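You operate a simulated robot arm through the tools that you are given. There is no shell and no other tool.

You are at the controls of a simulated robot arm. One attempt, no reset.

JOB
Shut the flow tray down and drain it.
Fine: pump off, blue dye switch to SHUT, flow slider to 0; shut the drain again once it is empty.

The check looks at the end state, three seconds after you hand in, the way a careful person would. Anything else that was tipped, shoved, dropped, spilled or broken makes it a failure.

ROBOT AND FRAMES
A 6-joint arm with a two-finger gripper, fixed in place. Base frame: the origin is at the foot of the arm, x ahead of it, y to its left, z up. Units: m, degrees, N and s.
Its first joint turns from -166.0 to 166.0 degrees. Payload 2.45 kg.
Tool frame: the origin (TCP) lies between the finger pads and is the grasp point; the fingertips stand 0.02 m ahead of it; z points along the fingers, y is the line along which they close. Largest opening 0.14 m; the body of the gripper starts 0.168 m behind the TCP.
Orientation is that of the tool frame in the base frame, as a unit quaternion [w, x, y, z]. With the fingers straight down and closing along the base's y, the tool's x points along the base's -x, its y along +y and its z along -z.

CONTROLS
- The arm moves only by the tool move_arm. Its argument "commands" is a list of rows, each a list of 7 numbers: the shift along the base's x, y, z in m, then the turn, a rotation vector about the base's x, y, z in rad, then the closure in counts, from 0 (fully open) to 255 (shut). In form: [[tx, ty, tz, ax, ay, az, fingers], ...]. A call has 1 to 20 rows; each row is the pose to reach, as a shift and turn from the pose commanded when the call began. Rows are played at 5 a second. More than 0.05 m and 8.6 degrees between two rows, or a gripper value outside its range, and nothing of the call is played. A pose out of reach is approached as far as the arm can. The call stops where the force on the tool passes 90 N (or 10 N more than at its start, if that is more) or the arm is blocked; 0.2 s more then pass. The fingers move at their own pace (about 0.045 m/s each) and stop on an object; they squeeze with about 25 N. The grip force told is the motor's: it shows also when the fingers shut on nothing. Time passes only in rows, and 0.2 s behind the last, so rows that repeat a pose let the fingers close. It gives the time, the measured TCP pose, the force on the tool (base axes), the opening and the grip force at its end, in the units of the frame above (readings bear some noise), with the torque about the TCP (base axes, N m) and any sound that the robot's microphone picked up, and new pictures: "pictures" is both (left out), scene, wrist or none.
- Cameras (640 x 400 px; columns grow to the right, rows downward): "scene" is fixed at [0.4124, 0.5077, 1.5042]; the picture's right is [-0.66, -0.76, 0.00], its down [-0.56, 0.48, -0.67] and it looks along [0.51, -0.44, -0.74] (base axes); focal length 355 px, centre (320, 200). "wrist" rides on the gripper at [0.078, 0.011, -0.209] in the tool frame; the picture's right is [-0.14, 0.99, 0.00], its down [-0.92, -0.13, -0.37] and it looks along [-0.37, -0.05, 0.93] (tool axes); focal length 280 px, centre (320, 200). There is no depth. A picture from a camera that has moved, and an enlarged one, comes with that camera's place and axes in the base frame and with its lens. The place of the scene camera against the robot may be out by one fixed shift of up to 0.025 m in any direction.
- close_up(camera, box): a new picture of the part [left, top, right, bottom] of that camera's present view, enlarged. It takes no simulated time.
- close_job(): hands the job in; it is judged then, once.

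Nothing tells you positions but the pictures and the camera data. Unless the task says otherwise, let go and move clear before handing in.

The tools are called as name(argument=value, ...) on one line, values as JSON. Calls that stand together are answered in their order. move_arm: Moves the arm, as the interface text tells. Its arguments: {"type":"object","properties":{"commands":{"type":"array","items":{"type":"array","items":{"type":"number"}}},"pictures":{"type":"string","enum":["both","scene","wrist","none"]}},"required":["commands"]} The other tools are called the same way: close_up (camera, box) takes an enlarged picture of a part of a camera's view; close_job () hands the job in.

At the start:

```text
t: 0.0
tool_pos: [0.7406, 0.3463, 1.2152]
tool_rot: [0.0, 0.001, 1.0, 0.0]
contact_force: [-0.4, -0.4, -0.4]
wrist_torque: [0.03, 0.02, -0.05]
opening: 0.14
finger_force: 0.0
```

scene: 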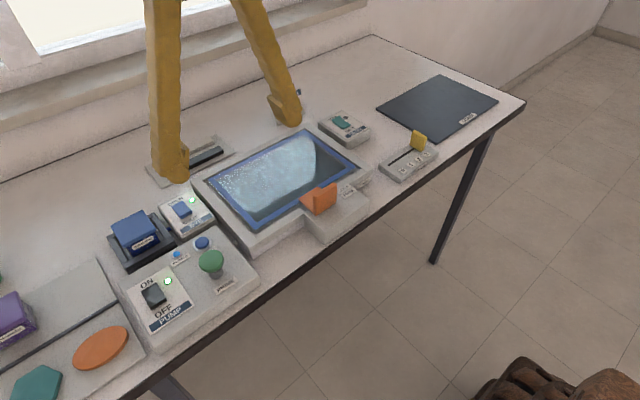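
wrist: 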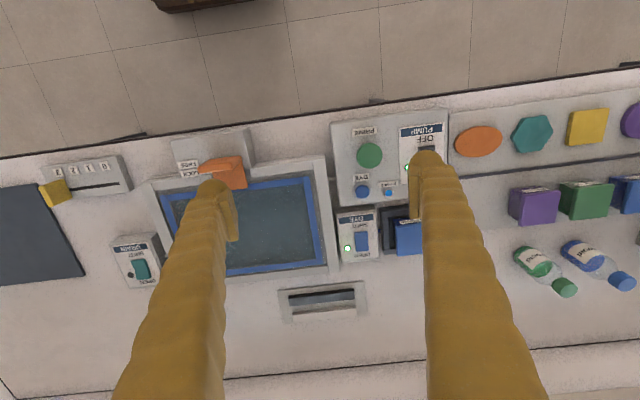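

I see a table with a flow tray, a pump switch panel, a dye switch, a flow slider (yellow knob), another switch and an orange handle by the tray. I will look at each closely before moving.

close_up(camera="scene", box=[100, 180, 280, 350])

close_up(camera="scene", box=[260, 90, 460, 240])

close_up(camera="wrist", box=[300, 90, 480, 270])

close_up(camera="wrist", box=[20, 120, 260, 300])

```text
2.35 times, centred on (190, 265) of scene
camera zoom: at [0.4124, 0.5077, 1.5042], right [-0.66, -0.76, 0.0], down [-0.56, 0.48, -0.67], along [0.51, -0.44, -0.74], focal length 835 px, centre (626, 47)
```

zoom: 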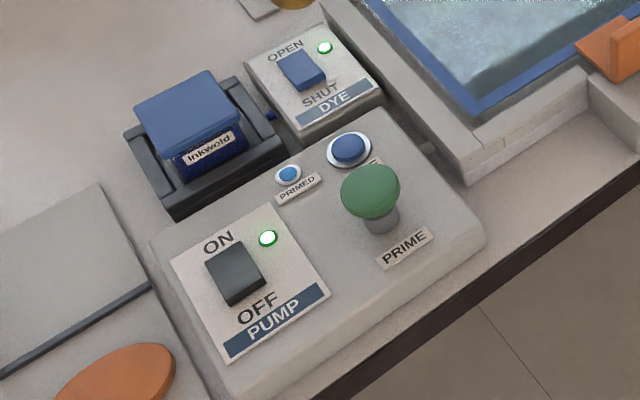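

```text
2.67 times, centred on (360, 165) of scene
camera zoom: at [0.4124, 0.5077, 1.5042], right [-0.66, -0.76, 0.0], down [-0.56, 0.48, -0.67], along [0.51, -0.44, -0.74], focal length 946 px, centre (213, 293)
```

zoom: 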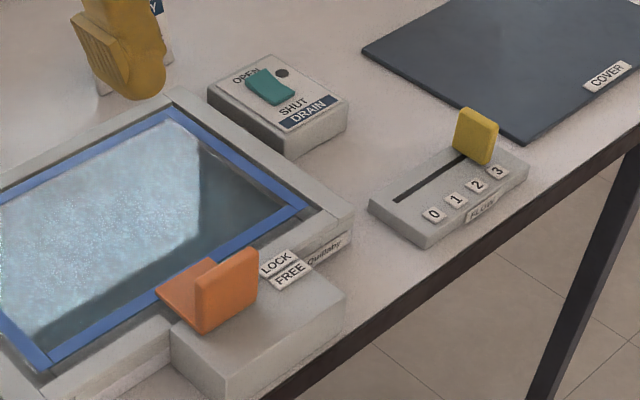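

```text
2.22 times, centred on (390, 180) of wrist
camera zoom: at [0.6614, 0.3563, 1.4246], right [0.14, 0.99, 0.0], down [0.92, -0.13, 0.37], along [0.37, -0.05, -0.93], focal length 623 px, centre (164, 244)
```

zoom: 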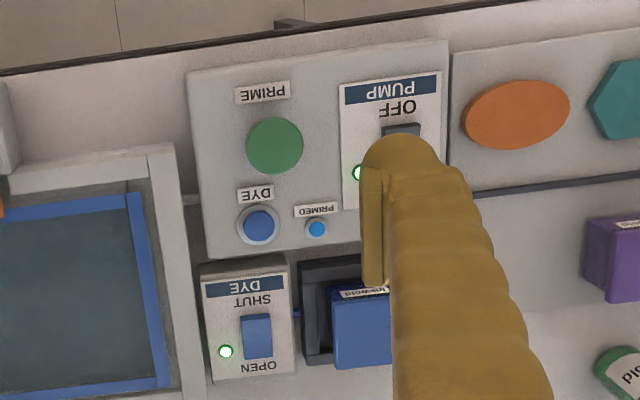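

```text
2.22 times, centred on (140, 210) of wrist
camera zoom: at [0.6614, 0.3563, 1.4246], right [0.14, 0.99, 0.0], down [0.92, -0.13, 0.37], along [0.37, -0.05, -0.93], focal length 623 px, centre (720, 178)
```

zoom: 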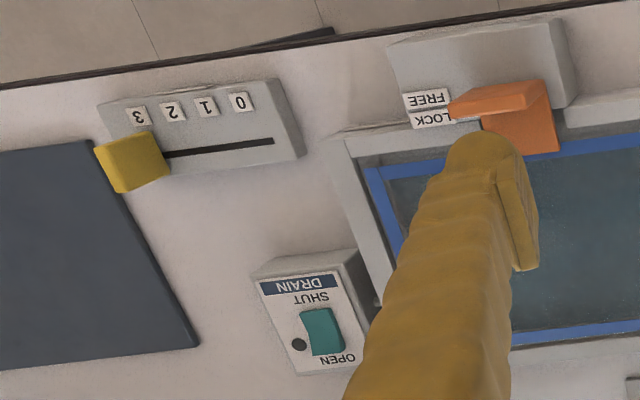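

The table top seems to be about 0.9 m up; the pump and dye switches lie to the left (+y), and the drain switch and flow slider to the right (-y). I'll move sideways at this height to look at the pump panel from another place.

move_arm(commands=[[0, 0.04, 0, 0, 0, 0, 0], [0, 0.08, 0, 0, 0, 0, 0], [0, 0.12, 0, 0, 0, 0, 0], [0, 0.15, 0, 0, 0, 0, 0], [0, 0.15, 0, 0, 0, 0, 0]])

```text
t: 1.2
tool_pos: [0.7412, 0.497, 1.2151]
tool_rot: [0.0, 0.0, 1.0, 0.0]
contact_force: [-0.8, 1.1, 0.7]
wrist_torque: [0.01, -0.01, 0.02]
opening: 0.14
finger_force: 0.1
camera wrist: at [0.6615, 0.5065, 1.4257], right [0.14, 0.99, 0.0], down [0.92, -0.13, 0.37], along [0.37, -0.05, -0.93], focal length 280 px, centre (320, 200)
```

scene: 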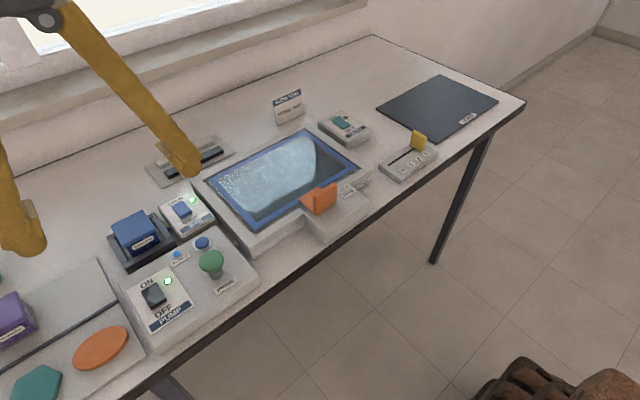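
wrist: 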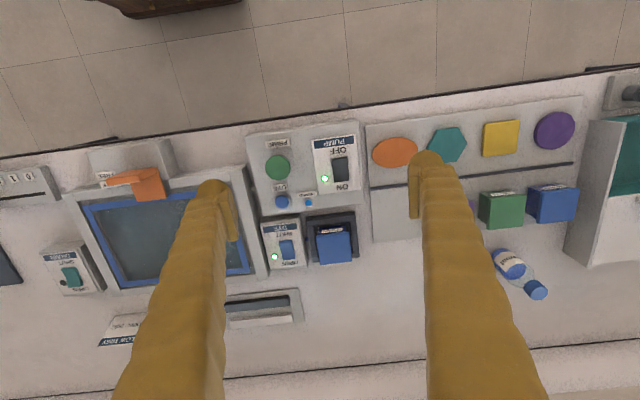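

The arm has uncovered a standing card labelled "FLOW TRAY" behind the tray. I'll read it and look at the switches more closely.

close_up(camera="scene", box=[262, 80, 318, 130])

close_up(camera="wrist", box=[240, 115, 370, 275])

close_up(camera="scene", box=[310, 90, 380, 150])

close_up(camera="scene", box=[370, 120, 450, 190])

close_up(camera="scene", box=[290, 165, 380, 245])

close_up(camera="scene", box=[190, 120, 370, 240])

```text
8.00 times, centred on (290, 105) of scene
camera zoom: at [0.4124, 0.5077, 1.5042], right [-0.66, -0.76, 0.0], down [-0.56, 0.48, -0.67], along [0.51, -0.44, -0.74], focal length 2839 px, centre (560, 960)
```

zoom: 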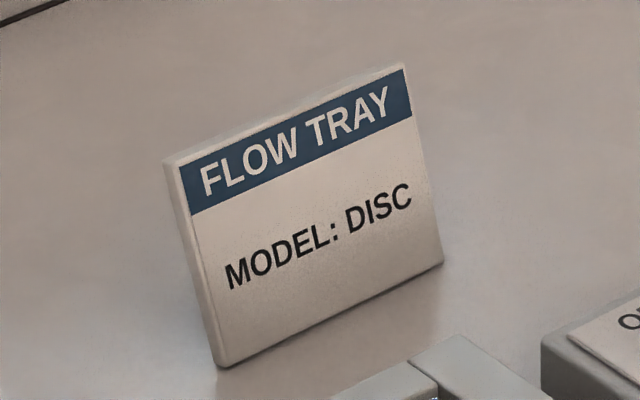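

```text
2.50 times, centred on (305, 195) of wrist
camera zoom: at [0.6615, 0.5065, 1.4257], right [0.14, 0.99, 0.0], down [0.92, -0.13, 0.37], along [0.37, -0.05, -0.93], focal length 701 px, centre (358, 212)
```

zoom: 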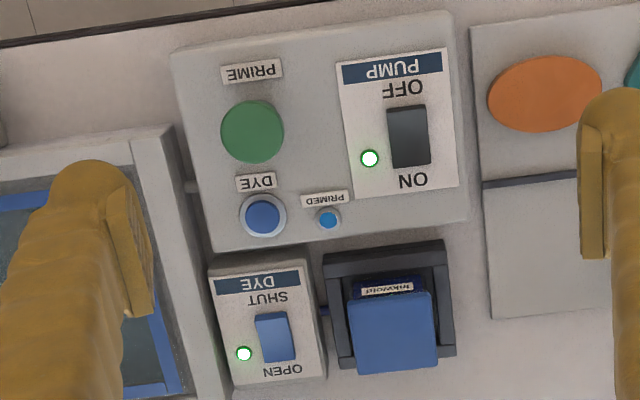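

```text
6.67 times, centred on (345, 120) of scene
camera zoom: at [0.4124, 0.5077, 1.5042], right [-0.66, -0.76, 0.0], down [-0.56, 0.48, -0.67], along [0.51, -0.44, -0.74], focal length 2366 px, centre (153, 733)
```

zoom: 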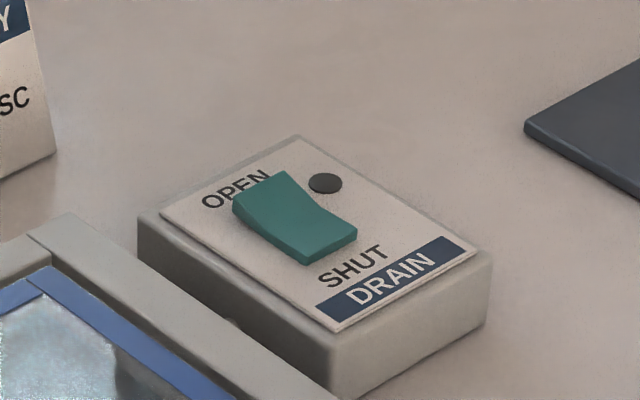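

```text
5.71 times, centred on (410, 155) of scene
camera zoom: at [0.4124, 0.5077, 1.5042], right [-0.66, -0.76, 0.0], down [-0.56, 0.48, -0.67], along [0.51, -0.44, -0.74], focal length 2028 px, centre (-194, 457)
```

zoom: 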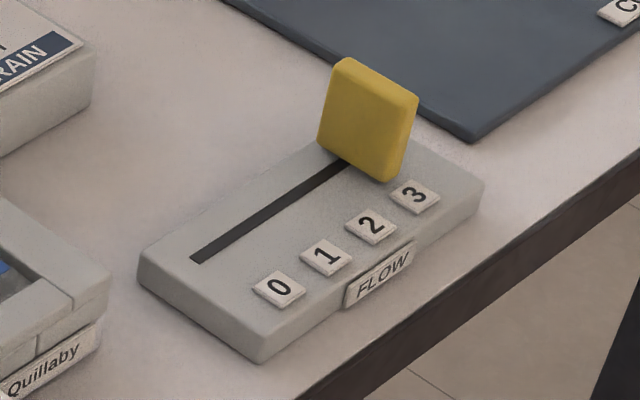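

```text
5.00 times, centred on (335, 205) of scene
camera zoom: at [0.4124, 0.5077, 1.5042], right [-0.66, -0.76, 0.0], down [-0.56, 0.48, -0.67], along [0.51, -0.44, -0.74], focal length 1774 px, centre (245, 175)
```

zoom: 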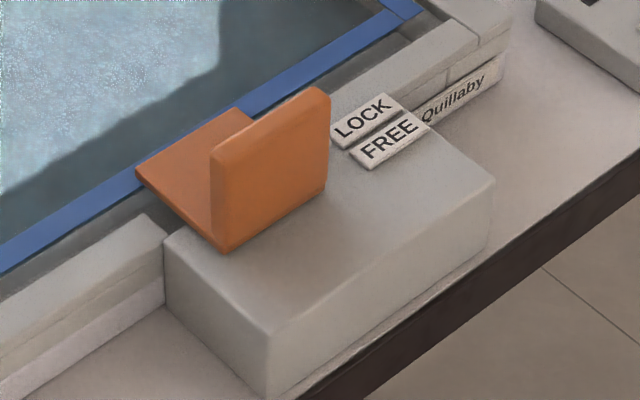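

```text
3.33 times, centred on (280, 180) of scene
camera zoom: at [0.4124, 0.5077, 1.5042], right [-0.66, -0.76, 0.0], down [-0.56, 0.48, -0.67], along [0.51, -0.44, -0.74], focal length 1183 px, centre (453, 267)
```

zoom: 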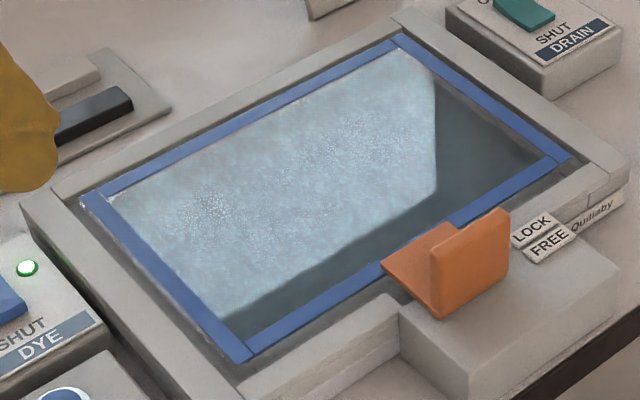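

The card just says "MODEL: DISC". I put the PRIME knob top at about (0.774, 0.422, 0.978) and the pump rocker at about (0.80, 0.524, 0.945), with OFF on the side nearer the robot. I'll close the fingers and come down to look from above the OFF half.

move_arm(commands=[[0.01, 0.01, -0.03, 0, 0, 0, 255], [0.025, 0.02, -0.07, 0, 0, 0, 255], [0.039, 0.027, -0.11, 0, 0, 0, 255], [0.039, 0.027, -0.135, 0, 0, 0, 255], [0.039, 0.027, -0.135, 0, 0, 0, 255], [0.039, 0.027, -0.135, 0, 0, 0, 255], [0.039, 0.027, -0.135, 0, 0, 0, 255], [0.039, 0.027, -0.135, 0, 0, 0, 255]])

```text
t: 3.0
tool_pos: [0.7784, 0.5234, 1.0812]
tool_rot: [0.0, 0.0, 1.0, 0.0]
contact_force: [0.3, -0.2, 0.3]
wrist_torque: [0.0, 0.0, 0.02]
opening: 0.0
finger_force: 15.9
camera wrist: at [0.6995, 0.5333, 1.29], right [0.14, 0.99, 0.0], down [0.92, -0.13, 0.37], along [0.37, -0.05, -0.93], focal length 280 px, centre (320, 200)
```

scene: 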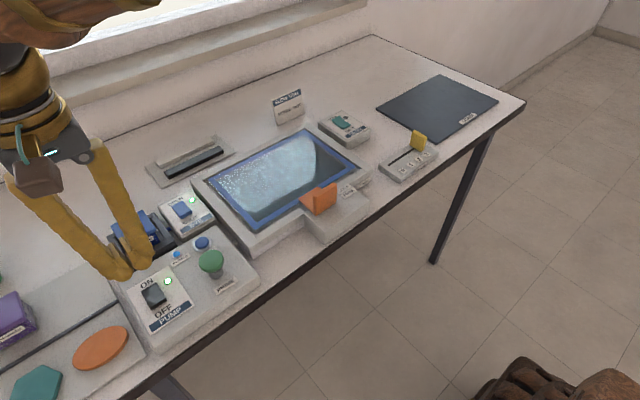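
wrist: 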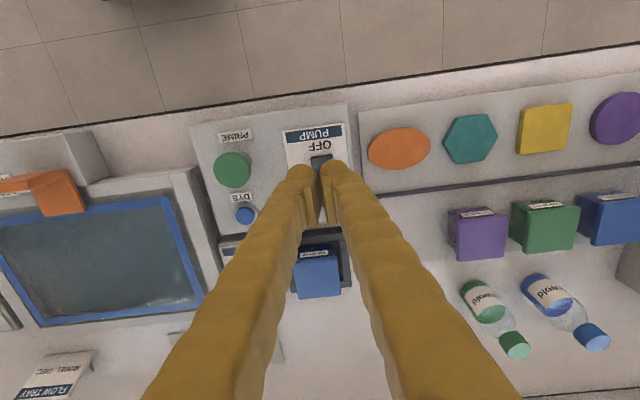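

The fingertips hang just above the OFF end of the pump rocker. I'll enlarge the view to line up precisely.

close_up(camera="wrist", box=[260, 110, 380, 200])

close_up(camera="scene", box=[80, 210, 240, 350])

```text
4.44 times, centred on (320, 155) of wrist
camera zoom: at [0.6995, 0.5333, 1.29], right [0.14, 0.99, 0.0], down [0.92, -0.13, 0.37], along [0.37, -0.05, -0.93], focal length 1246 px, centre (320, 400)
```

zoom: 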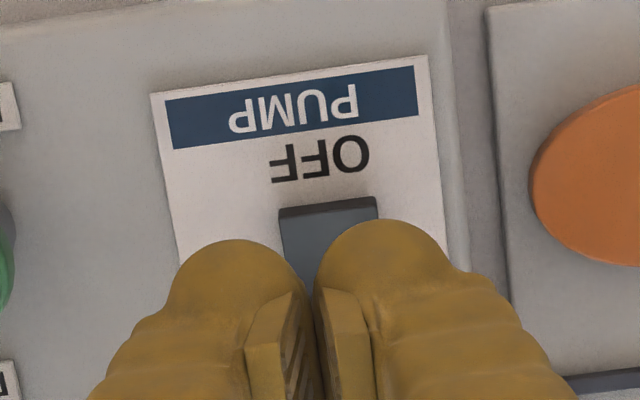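

```text
2.86 times, centred on (160, 280) of scene
camera zoom: at [0.4124, 0.5077, 1.5042], right [-0.66, -0.76, 0.0], down [-0.56, 0.48, -0.67], along [0.51, -0.44, -0.74], focal length 1014 px, centre (777, -29)
```

zoom: 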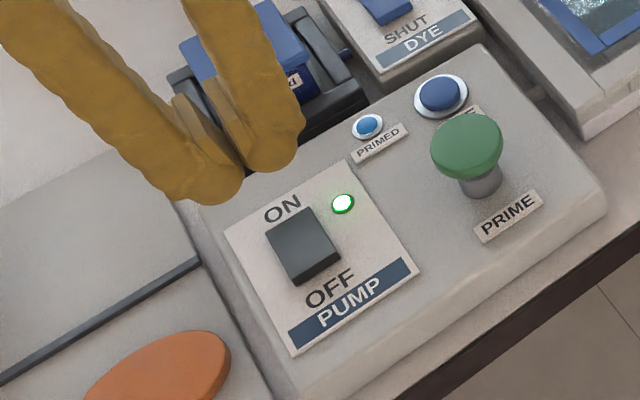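

The rocker's OFF end edge is at about (0.778, 0.525). I'll shift slightly forward and descend to just above it, then press in small steps listening for a click.

move_arm(commands=[[0.004, 0.002, -0.03, 0, 0, 0, 255], [0.004, 0.002, -0.06, 0, 0, 0, 255], [0.004, 0.002, -0.08, 0, 0, 0, 255], [0.004, 0.002, -0.085, 0, 0, 0, 255]])

close_up(camera="scene", box=[80, 210, 240, 350])

```text
t: 4.0
tool_pos: [0.7827, 0.5242, 0.9953]
tool_rot: [0.0, 0.0, 1.0, 0.0]
contact_force: [-0.9, 0.1, -0.3]
wrist_torque: [0.0, -0.01, 0.0]
opening: 0.0
finger_force: 24.9
camera wrist: at [0.7038, 0.5351, 1.2043], right [0.14, 0.99, 0.0], down [0.92, -0.13, 0.37], along [0.37, -0.05, -0.93], focal length 280 px, centre (320, 200)
```

scene: 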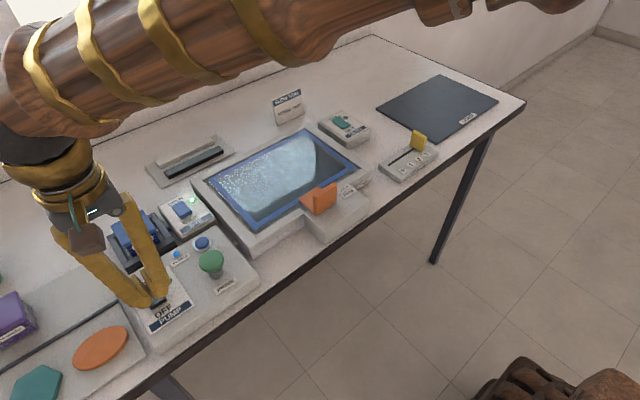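
wrist: 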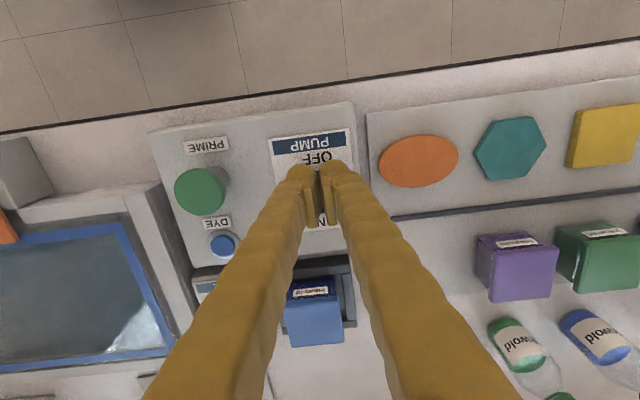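

```text
2.86 times, centred on (160, 280) of scene
camera zoom: at [0.4124, 0.5077, 1.5042], right [-0.66, -0.76, 0.0], down [-0.56, 0.48, -0.67], along [0.51, -0.44, -0.74], focal length 1014 px, centre (777, -29)
```

zoom: 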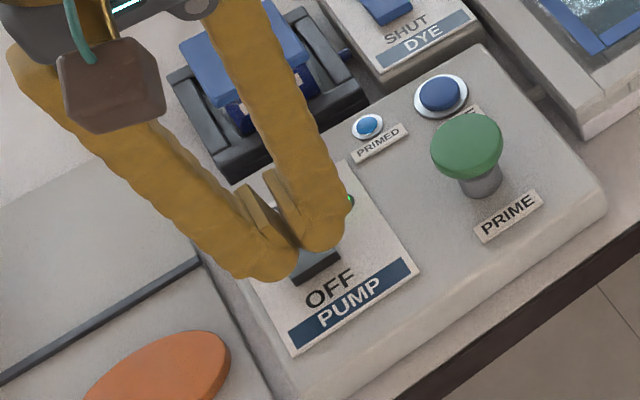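

The fingertips are right above the OFF half of the rocker. I'll press down in small steps.

move_arm(commands=[[0, 0, -0.005, 0, 0, 0, 255], [0, 0, -0.01, 0, 0, 0, 255], [0, 0, -0.014, 0, 0, 0, 255], [0, 0, -0.018, 0, 0, 0, 255]], pictures="scene")

close_up(camera="scene", box=[80, 210, 240, 350])

```text
t: 5.0
tool_pos: [0.7818, 0.5261, 0.9767]
tool_rot: [0.0, 0.0, 1.0, 0.0]
contact_force: [0.6, 0.7, -0.5]
wrist_torque: [0.0, 0.02, 0.02]
opening: 0.0
finger_force: 25.4
```

scene: 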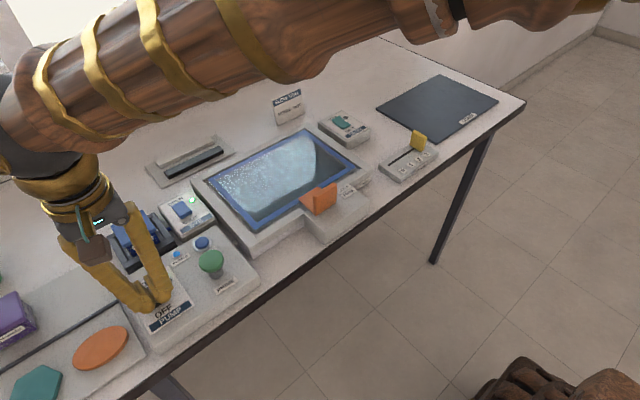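

```text
2.86 times, centred on (160, 280) of scene
camera zoom: at [0.4124, 0.5077, 1.5042], right [-0.66, -0.76, 0.0], down [-0.56, 0.48, -0.67], along [0.51, -0.44, -0.74], focal length 1014 px, centre (777, -29)
```

zoom: 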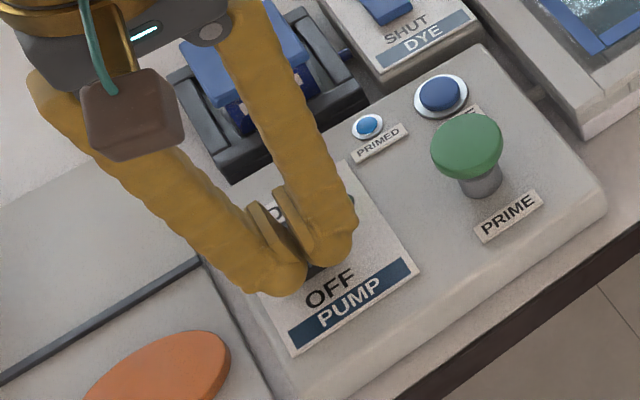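

No contact yet with tips at about 0.957 m. I'll keep going down in small steps.

move_arm(commands=[[0, 0, -0.003, 0, 0, 0, 255], [0, 0, -0.006, 0, 0, 0, 255], [0, 0, -0.009, 0, 0, 0, 255]], pictures="scene")

```text
t: 5.8
tool_pos: [0.7831, 0.5253, 0.9689]
tool_rot: [0.0, 0.0, 1.0, -0.001]
contact_force: [-0.5, 0.1, -0.1]
wrist_torque: [0.03, -0.01, -0.03]
opening: 0.0001
finger_force: 24.7
```

scene: 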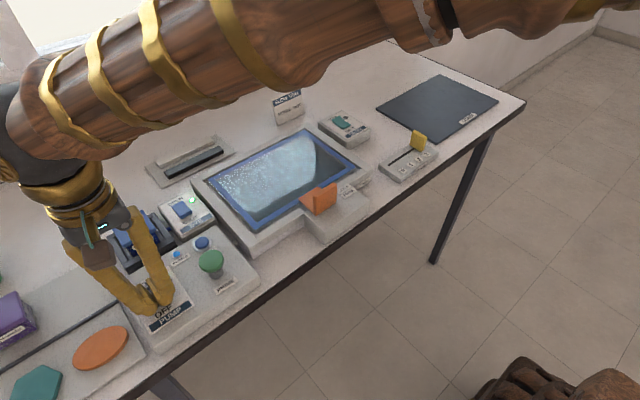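

move_arm(commands=[[0, 0, -0.003, 0, 0, 0, 255], [0, 0, -0.006, 0, 0, 0, 255]], pictures="scene")

close_up(camera="scene", box=[80, 210, 240, 350])

close_up(camera="wrist", box=[260, 110, 380, 200])

```text
t: 6.4
tool_pos: [0.7828, 0.5253, 0.9646]
tool_rot: [0.0, -0.001, 1.0, 0.0]
contact_force: [-9.9, -1.7, 22.7]
wrist_torque: [-0.02, -0.13, -0.01]
opening: 0.006
finger_force: 29.3
heard: click
```

scene: 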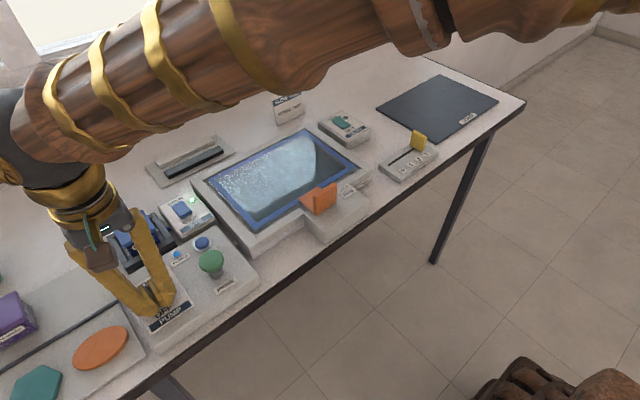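

```text
2.86 times, centred on (160, 280) of scene
camera zoom: at [0.4124, 0.5077, 1.5042], right [-0.66, -0.76, 0.0], down [-0.56, 0.48, -0.67], along [0.51, -0.44, -0.74], focal length 1014 px, centre (777, -29)
```

zoom: 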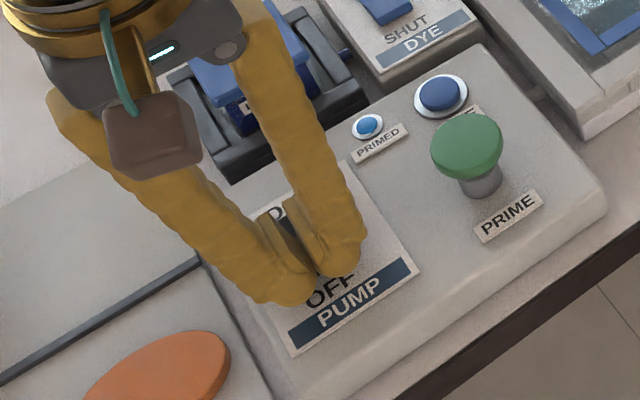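

```text
4.44 times, centred on (320, 155) of wrist
camera zoom: at [0.7039, 0.5352, 1.1738], right [0.14, 0.99, 0.0], down [0.92, -0.13, 0.37], along [0.37, -0.05, -0.93], focal length 1246 px, centre (320, 400)
```

zoom: 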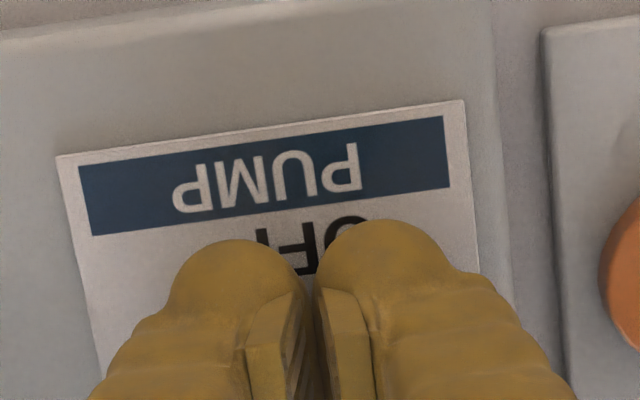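

A click was heard with 23 N of push. I'll lift straight up and check whether the pump light went out.

move_arm(commands=[[0, 0, 0.02, 0, 0, 0, 255], [0, 0, 0.06, 0, 0, 0, 255], [0, 0, 0.1, 0, 0, 0, 255], [0, 0, 0.13, 0, 0, 0, 255], [0, 0, 0.13, 0, 0, 0, 255]])

close_up(camera="scene", box=[80, 180, 240, 320])

close_up(camera="wrist", box=[180, 110, 380, 260])

```text
t: 7.6
tool_pos: [0.7814, 0.5246, 1.0923]
tool_rot: [0.0, 0.0, 1.0, 0.0]
contact_force: [-1.1, 0.3, -0.6]
wrist_torque: [0.0, -0.02, 0.02]
opening: 0.0
finger_force: 29.3
camera wrist: at [0.703, 0.5353, 1.3025], right [0.14, 0.99, 0.0], down [0.92, -0.13, 0.37], along [0.37, -0.05, -0.93], focal length 280 px, centre (320, 200)
```

scene: 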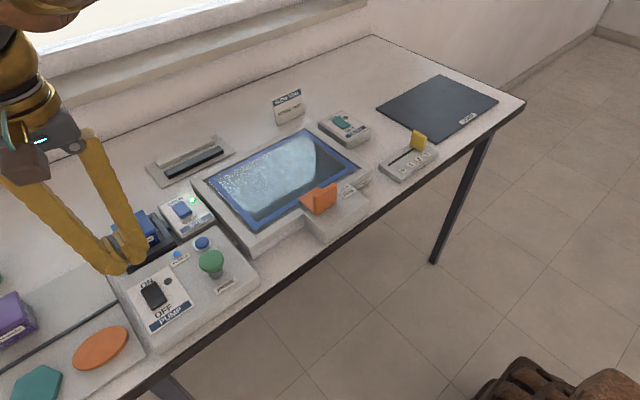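
wrist: 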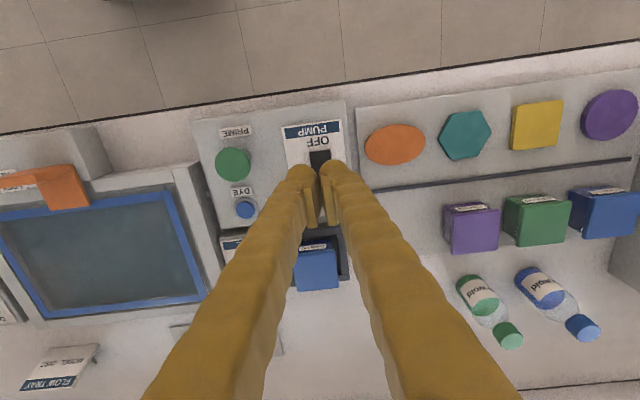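

```text
2.86 times, centred on (160, 250) of scene
camera zoom: at [0.4124, 0.5077, 1.5042], right [-0.66, -0.76, 0.0], down [-0.56, 0.48, -0.67], along [0.51, -0.44, -0.74], focal length 1014 px, centre (777, 57)
```

zoom: 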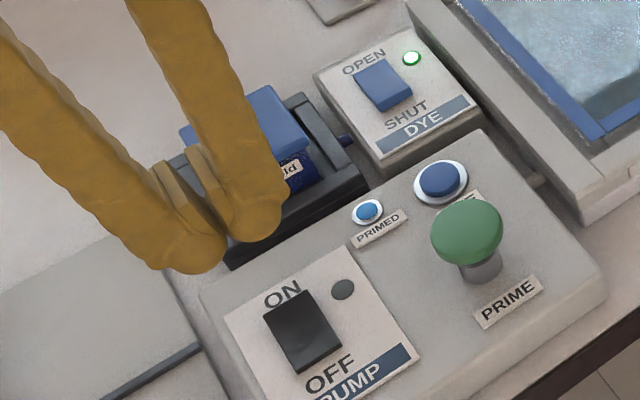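

```text
2.67 times, centred on (280, 185) of wrist
camera zoom: at [0.703, 0.5353, 1.3025], right [0.14, 0.99, 0.0], down [0.92, -0.13, 0.37], along [0.37, -0.05, -0.93], focal length 748 px, centre (427, 240)
```

zoom: 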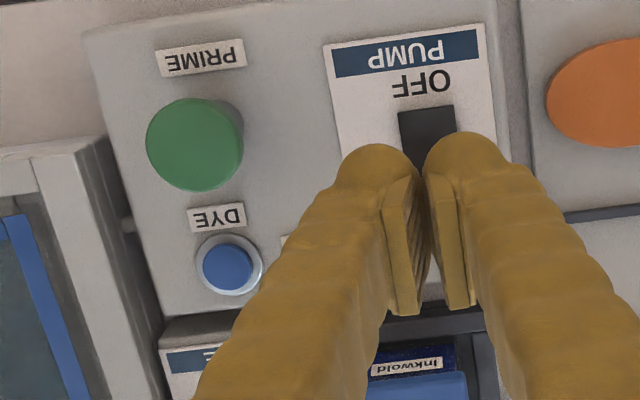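

The pump light is out and the rocker has flipped to OFF. The dye rocker is at about (0.953, 0.40, 0.94), beyond straight-down reach, so I'll tilt the fingers outward by 20° and move above it.

move_arm(commands=[[0.0, -0.02, 0.02, 0, -0.07, 0, 255], [0.03, -0.045, 0.02, 0, -0.14, 0, 255], [0.06, -0.07, 0.02, 0, -0.21, 0, 255], [0.09, -0.095, 0.02, 0, -0.28, 0, 255], [0.12, -0.115, 0.02, 0, -0.35, 0, 255], [0.15, -0.125, 0.02, 0, -0.35, 0, 255], [0.163, -0.125, 0.02, 0, -0.35, 0, 255], [0.163, -0.125, 0.02, 0, -0.35, 0, 255]])

close_up(camera="scene", box=[110, 150, 270, 290])

close_up(camera="wrist", box=[240, 100, 400, 200])

```text
t: 9.4
tool_pos: [0.9479, 0.3998, 1.1115]
tool_rot: [0.175, 0.0, 0.985, 0.0]
contact_force: [-0.1, -0.5, 0.9]
wrist_torque: [0.0, -0.01, -0.02]
opening: 0.0
finger_force: 29.0
camera wrist: at [0.8015, 0.41, 1.2821], right [0.13, 0.99, 0.05], down [0.74, -0.13, 0.66], along [0.66, -0.05, -0.75], focal length 280 px, centre (320, 200)
```

scene: 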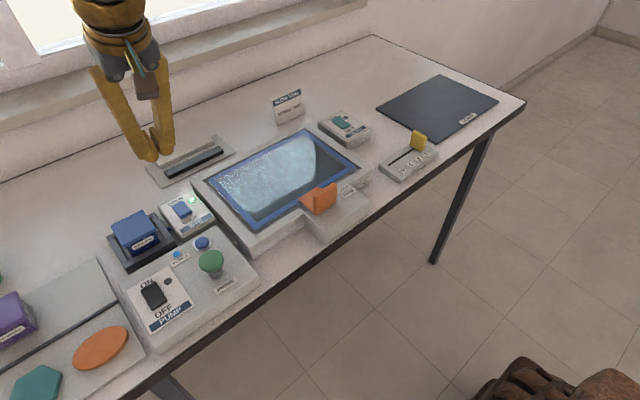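
wrist: 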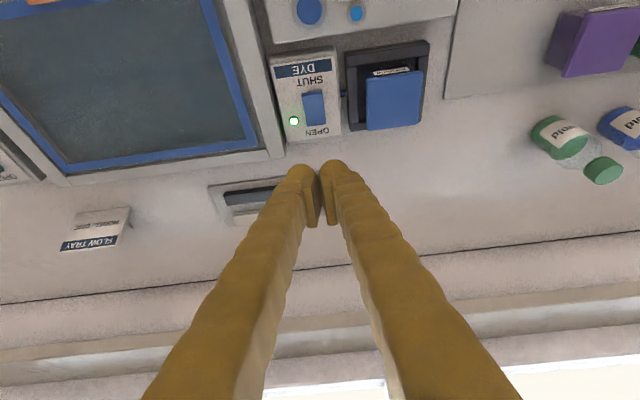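

```text
2.86 times, centred on (190, 220) of scene
camera zoom: at [0.4124, 0.5077, 1.5042], right [-0.66, -0.76, 0.0], down [-0.56, 0.48, -0.67], along [0.51, -0.44, -0.74], focal length 1014 px, centre (691, 143)
```

zoom: 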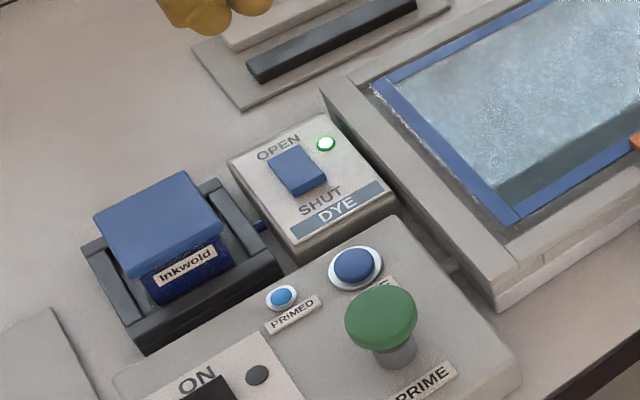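

```text
4.00 times, centred on (320, 150) of wrist
camera zoom: at [0.8015, 0.41, 1.2821], right [0.13, 0.99, 0.05], down [0.74, -0.13, 0.66], along [0.66, -0.05, -0.75], focal length 1122 px, centre (320, 400)
```

zoom: 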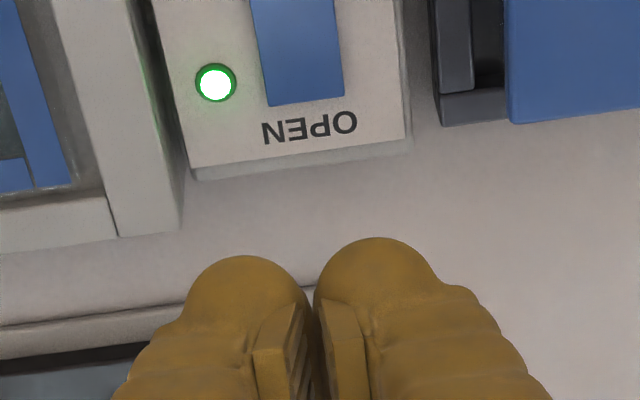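

The tilted pose is reachable. The dye rocker spans x 0.927–0.972 at y 0.400, and SHUT is the near end. I'll descend to just above the SHUT end.

move_arm(commands=[[-0.003, 0.0005, -0.03, 0, 0, 0, 255], [-0.003, 0.0005, -0.06, 0, 0, 0, 255], [-0.003, 0.0005, -0.09, 0, 0, 0, 255], [-0.003, 0.0005, -0.115, 0, 0, 0, 255], [-0.003, 0.0005, -0.12, 0, 0, 0, 255]])

close_up(camera="scene", box=[110, 150, 270, 290])

close_up(camera="wrist", box=[240, 100, 400, 200])

```text
t: 10.6
tool_pos: [0.9414, 0.4014, 0.9924]
tool_rot: [0.174, -0.001, 0.985, 0.0]
contact_force: [0.8, -0.2, -0.5]
wrist_torque: [-0.01, 0.03, 0.01]
opening: 0.0003
finger_force: 29.1
camera wrist: at [0.7966, 0.4119, 1.1617], right [0.13, 0.99, 0.05], down [0.74, -0.13, 0.66], along [0.66, -0.05, -0.75], focal length 280 px, centre (320, 200)
```

scene: 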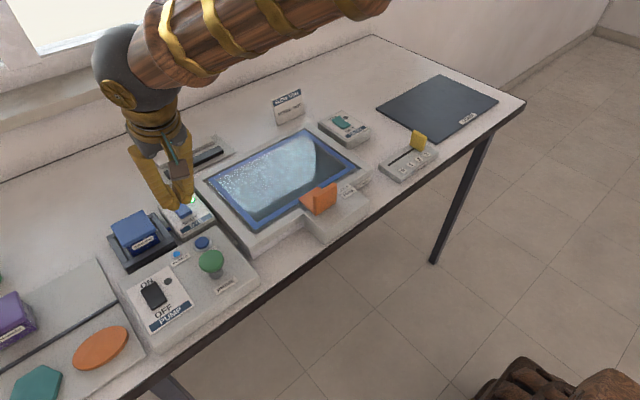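
wrist: 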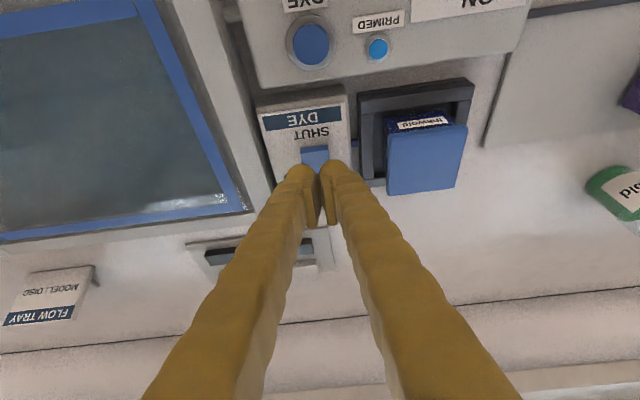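

```text
2.86 times, centred on (190, 220) of scene
camera zoom: at [0.4124, 0.5077, 1.5042], right [-0.66, -0.76, 0.0], down [-0.56, 0.48, -0.67], along [0.51, -0.44, -0.74], focal length 1014 px, centre (691, 143)
```

zoom: 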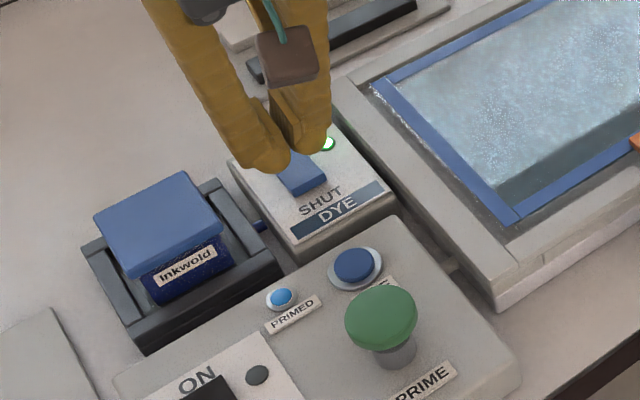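

```text
4.00 times, centred on (320, 150) of wrist
camera zoom: at [0.7966, 0.4119, 1.1617], right [0.13, 0.99, 0.05], down [0.74, -0.13, 0.66], along [0.66, -0.05, -0.75], focal length 1122 px, centre (320, 400)
```

zoom: 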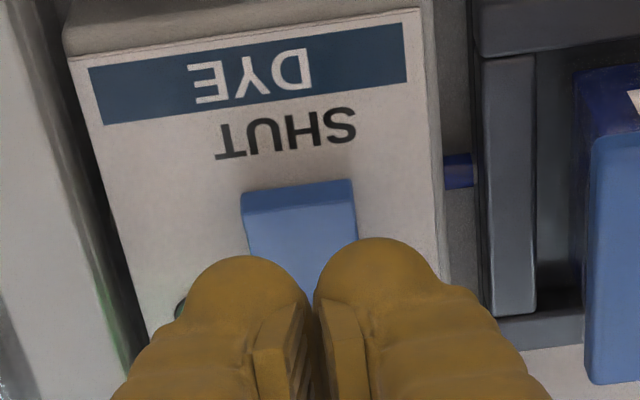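

The contact corner would land right at the SHUT end's edge, so I'll shift 7 mm further over the rocker and go down in small steps.

move_arm(commands=[[0.004, -0.0005, 0, 0, 0, 0, 255], [0.007, -0.0005, -0.004, 0, 0, 0, 255], [0.007, -0.0005, -0.008, 0, 0, 0, 255], [0.007, -0.0005, -0.012, 0, 0, 0, 255]], pictures="wrist")

close_up(camera="wrist", box=[240, 100, 400, 200])

close_up(camera="scene", box=[110, 150, 270, 290])

```text
t: 11.6
tool_pos: [0.9492, 0.4002, 0.9792]
tool_rot: [0.174, -0.001, 0.985, 0.001]
contact_force: [0.3, -0.2, 0.1]
wrist_torque: [0.03, -0.01, -0.03]
opening: 0.0001
finger_force: 29.0
camera wrist: at [0.804, 0.4103, 1.1503], right [0.13, 0.99, 0.05], down [0.74, -0.13, 0.66], along [0.66, -0.05, -0.75], focal length 280 px, centre (320, 200)
```

wrist: 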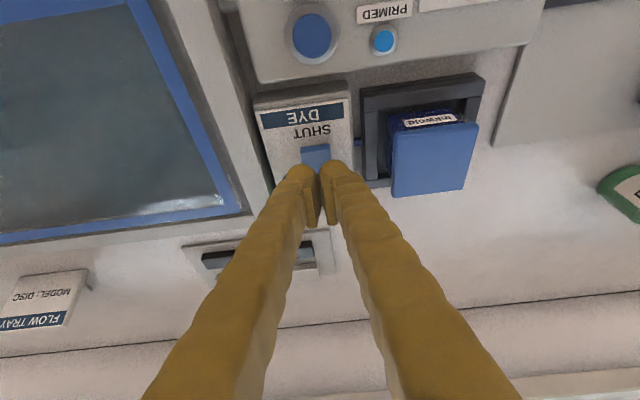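

```text
4.00 times, centred on (320, 150) of wrist
camera zoom: at [0.804, 0.4103, 1.1503], right [0.13, 0.99, 0.05], down [0.74, -0.13, 0.66], along [0.66, -0.05, -0.75], focal length 1122 px, centre (320, 400)
```

zoom: 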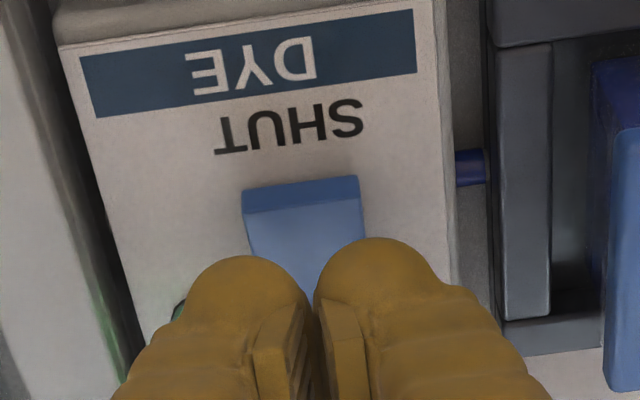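

```text
2.86 times, centred on (190, 220) of scene
camera zoom: at [0.4124, 0.5077, 1.5042], right [-0.66, -0.76, 0.0], down [-0.56, 0.48, -0.67], along [0.51, -0.44, -0.74], focal length 1014 px, centre (691, 143)
```

zoom: 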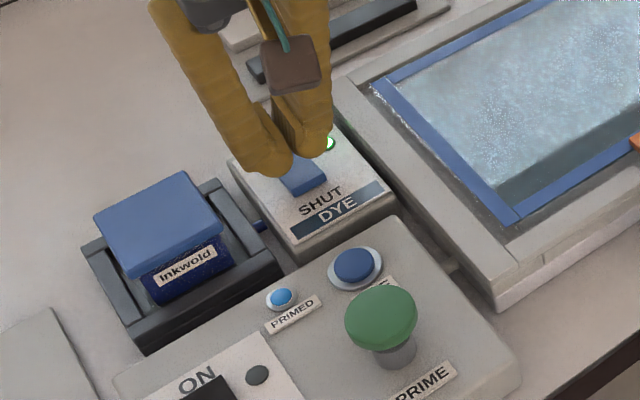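

move_arm(commands=[[0, 0, -0.003, 0, 0, 0, 255], [0, 0, -0.006, 0, 0, 0, 255], [0, 0, -0.009, 0, 0, 0, 255]], pictures="none")

```text
t: 12.4
tool_pos: [0.95, 0.4004, 0.9702]
tool_rot: [0.174, 0.0, 0.985, 0.0]
contact_force: [0.1, 0.2, -0.2]
wrist_torque: [-0.01, 0.03, -0.02]
opening: 0.0
finger_force: 29.8
```

No contact yet with the corner at about 0.945 m. Continuing down in 3 mm steps.

move_arm(commands=[[0, 0, -0.003, 0, 0, 0, 255], [0, 0, -0.006, 0, 0, 0, 255]], pictures="wrist")

close_up(camera="wrist", box=[240, 100, 400, 200])

close_up(camera="scene", box=[110, 150, 270, 290])

```text
t: 13.0
tool_pos: [0.9495, 0.3996, 0.9649]
tool_rot: [0.174, 0.0, 0.985, 0.0]
contact_force: [-0.1, -0.4, 0.2]
wrist_torque: [0.01, -0.01, 0.01]
opening: 0.0002
finger_force: 29.5
camera wrist: at [0.8046, 0.4104, 1.1352], right [0.13, 0.99, 0.05], down [0.74, -0.13, 0.66], along [0.66, -0.05, -0.75], focal length 280 px, centre (320, 200)
```

wrist: 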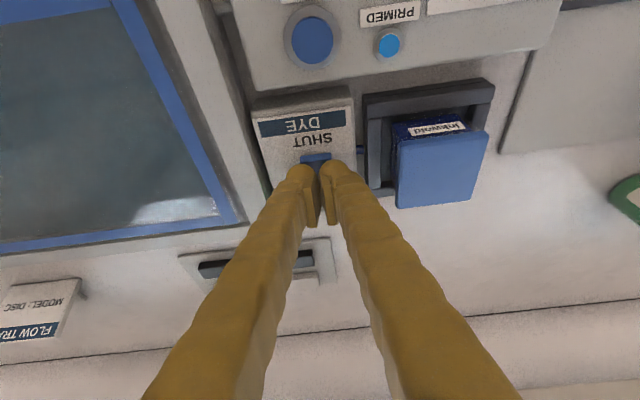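

```text
4.00 times, centred on (320, 150) of wrist
camera zoom: at [0.8046, 0.4104, 1.1352], right [0.13, 0.99, 0.05], down [0.74, -0.13, 0.66], along [0.66, -0.05, -0.75], focal length 1122 px, centre (320, 400)
```

zoom: 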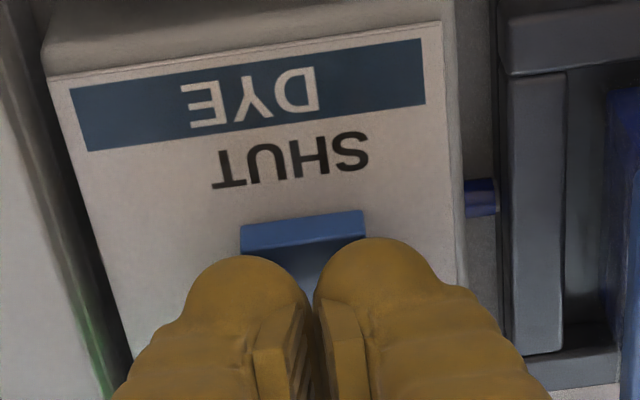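

```text
2.86 times, centred on (190, 220) of scene
camera zoom: at [0.4124, 0.5077, 1.5042], right [-0.66, -0.76, 0.0], down [-0.56, 0.48, -0.67], along [0.51, -0.44, -0.74], focal length 1014 px, centre (691, 143)
```

zoom: 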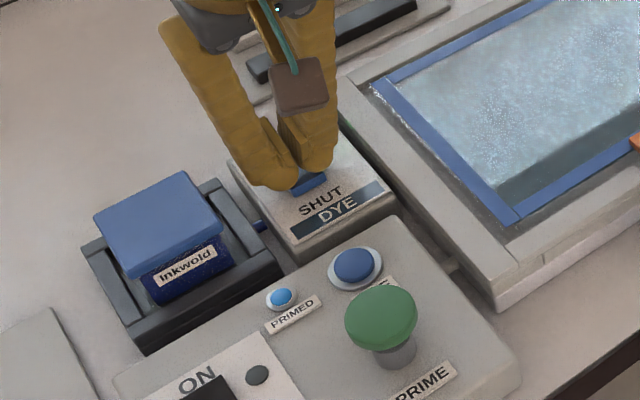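

move_arm(commands=[[0, 0, -0.003, 0, 0, 0, 255], [0, 0, -0.006, 0, 0, 0, 255]], pictures="none")

```text
t: 13.6
tool_pos: [0.9511, 0.4016, 0.9623]
tool_rot: [0.176, 0.0, 0.984, 0.001]
contact_force: [-10.9, -8.0, 35.8]
wrist_torque: [-0.22, 0.46, 0.04]
opening: 0.0057
finger_force: 29.7
heard: click
```

Click heard with about 36 N of push. I'll lift up and check the dye light.

move_arm(commands=[[0, 0, 0.015, 0, 0, 0, 255], [-0.005, 0, 0.05, 0, 0, 0, 255], [-0.005, 0, 0.09, 0, 0, 0, 255], [-0.005, 0, 0.13, 0, 0, 0, 255], [-0.005, 0, 0.16, 0, 0, 0, 255]])

close_up(camera="scene", box=[110, 150, 270, 290])

close_up(camera="wrist", box=[220, 0, 440, 160])

```text
t: 14.8
tool_pos: [0.9452, 0.4002, 1.1189]
tool_rot: [0.173, 0.0, 0.985, 0.001]
contact_force: [-0.4, -0.1, 0.1]
wrist_torque: [0.01, -0.02, -0.02]
opening: 0.0001
finger_force: 30.0
camera wrist: at [0.799, 0.4092, 1.2895], right [0.13, 0.99, 0.05], down [0.74, -0.13, 0.66], along [0.66, -0.05, -0.75], focal length 280 px, centre (320, 200)
```

scene: 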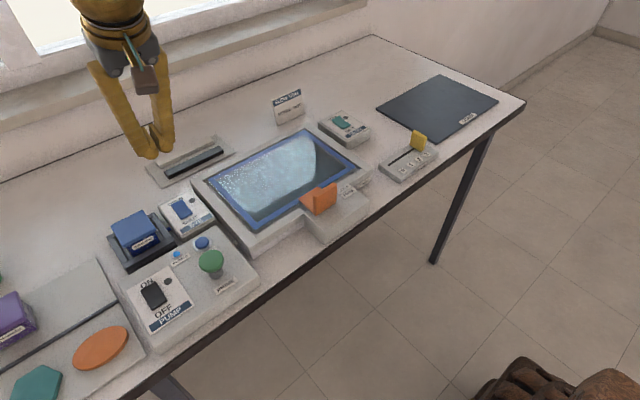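
wrist: 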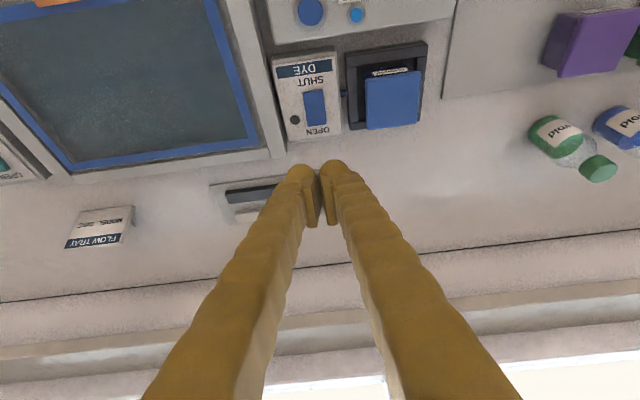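

```text
2.86 times, centred on (190, 220) of scene
camera zoom: at [0.4124, 0.5077, 1.5042], right [-0.66, -0.76, 0.0], down [-0.56, 0.48, -0.67], along [0.51, -0.44, -0.74], focal length 1014 px, centre (691, 143)
```

zoom: 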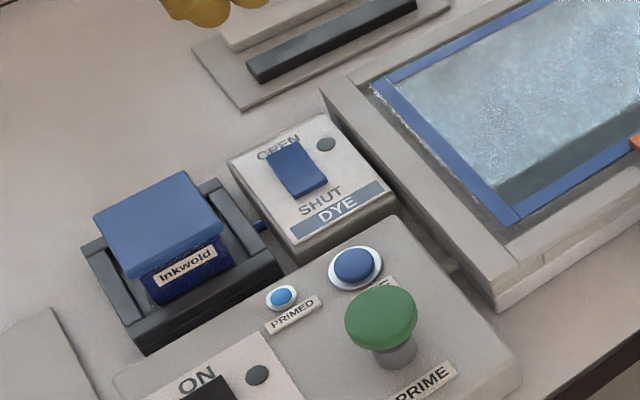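

```text
2.50 times, centred on (330, 80) of wrist
camera zoom: at [0.799, 0.4092, 1.2895], right [0.13, 0.99, 0.05], down [0.74, -0.13, 0.66], along [0.66, -0.05, -0.75], focal length 701 px, centre (295, 500)
```

zoom: 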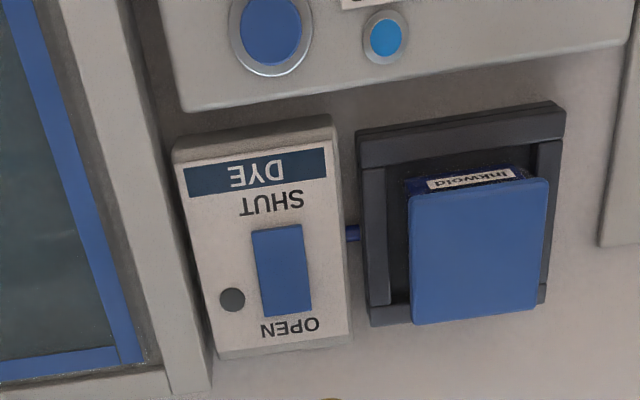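

The dye light is out and the rocker is on SHUT. Next is the drain switch, which I put at about (0.955, -0.057, 0.94); I'll travel high over the tray and hover above it.

move_arm(commands=[[0, -0.045, 0, 0, 0, 0, 255], [0, -0.09, 0, 0, 0, 0, 255], [0, -0.135, 0, 0, 0, 0, 255], [0, -0.18, 0, 0, 0, 0, 255], [0, -0.225, 0, 0, 0, 0, 255], [0, -0.27, 0, 0, 0, 0, 255], [0, -0.315, 0, 0, 0, 0, 255], [0, -0.36, 0, 0, 0, 0, 255], [0.01, -0.4, 0, 0, 0, 0, 255], [0.02, -0.44, 0, 0, 0, 0, 255], [0.03, -0.457, -0.01, 0, 0, 0, 255], [0.03, -0.457, -0.02, 0, 0, 0, 255]])

close_up(camera="wrist", box=[220, 40, 420, 200])

close_up(camera="scene", box=[280, 70, 440, 210])

```text
t: 17.4
tool_pos: [0.9753, -0.0559, 1.0992]
tool_rot: [0.174, 0.0, 0.985, 0.0]
contact_force: [-0.1, 0.4, -0.1]
wrist_torque: [-0.01, 0.03, 0.01]
opening: 0.0002
finger_force: 29.3
camera wrist: at [0.8299, -0.0465, 1.269], right [0.13, 0.99, 0.05], down [0.74, -0.13, 0.66], along [0.66, -0.05, -0.75], focal length 280 px, centre (320, 200)
```

scene: 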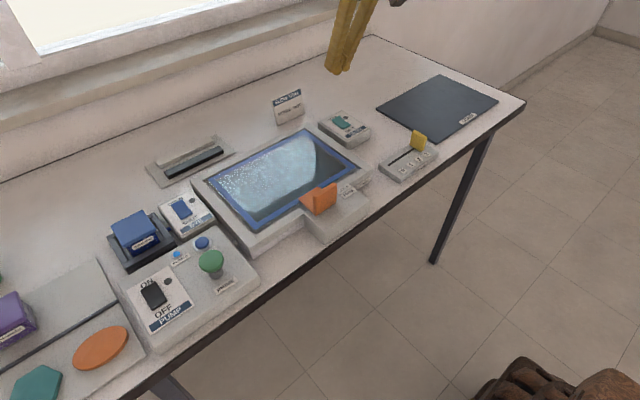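
wrist: 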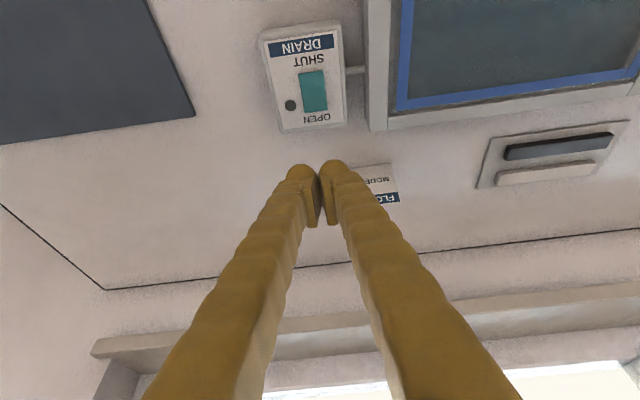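

```text
2.50 times, centred on (320, 120) of wrist
camera zoom: at [0.8299, -0.0465, 1.269], right [0.13, 0.99, 0.05], down [0.74, -0.13, 0.66], along [0.66, -0.05, -0.75], focal length 701 px, centre (320, 400)
```

zoom: 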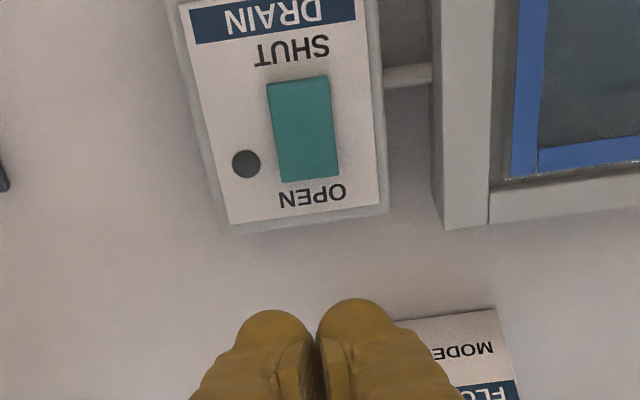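

```text
2.86 times, centred on (360, 140) of scene
camera zoom: at [0.4124, 0.5077, 1.5042], right [-0.66, -0.76, 0.0], down [-0.56, 0.48, -0.67], along [0.51, -0.44, -0.74], focal length 1014 px, centre (206, 371)
```

zoom: 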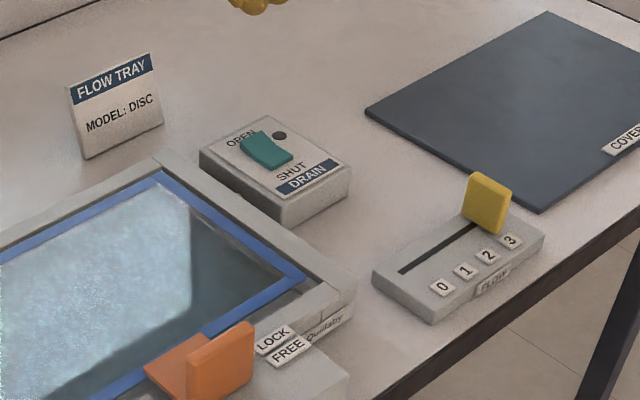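

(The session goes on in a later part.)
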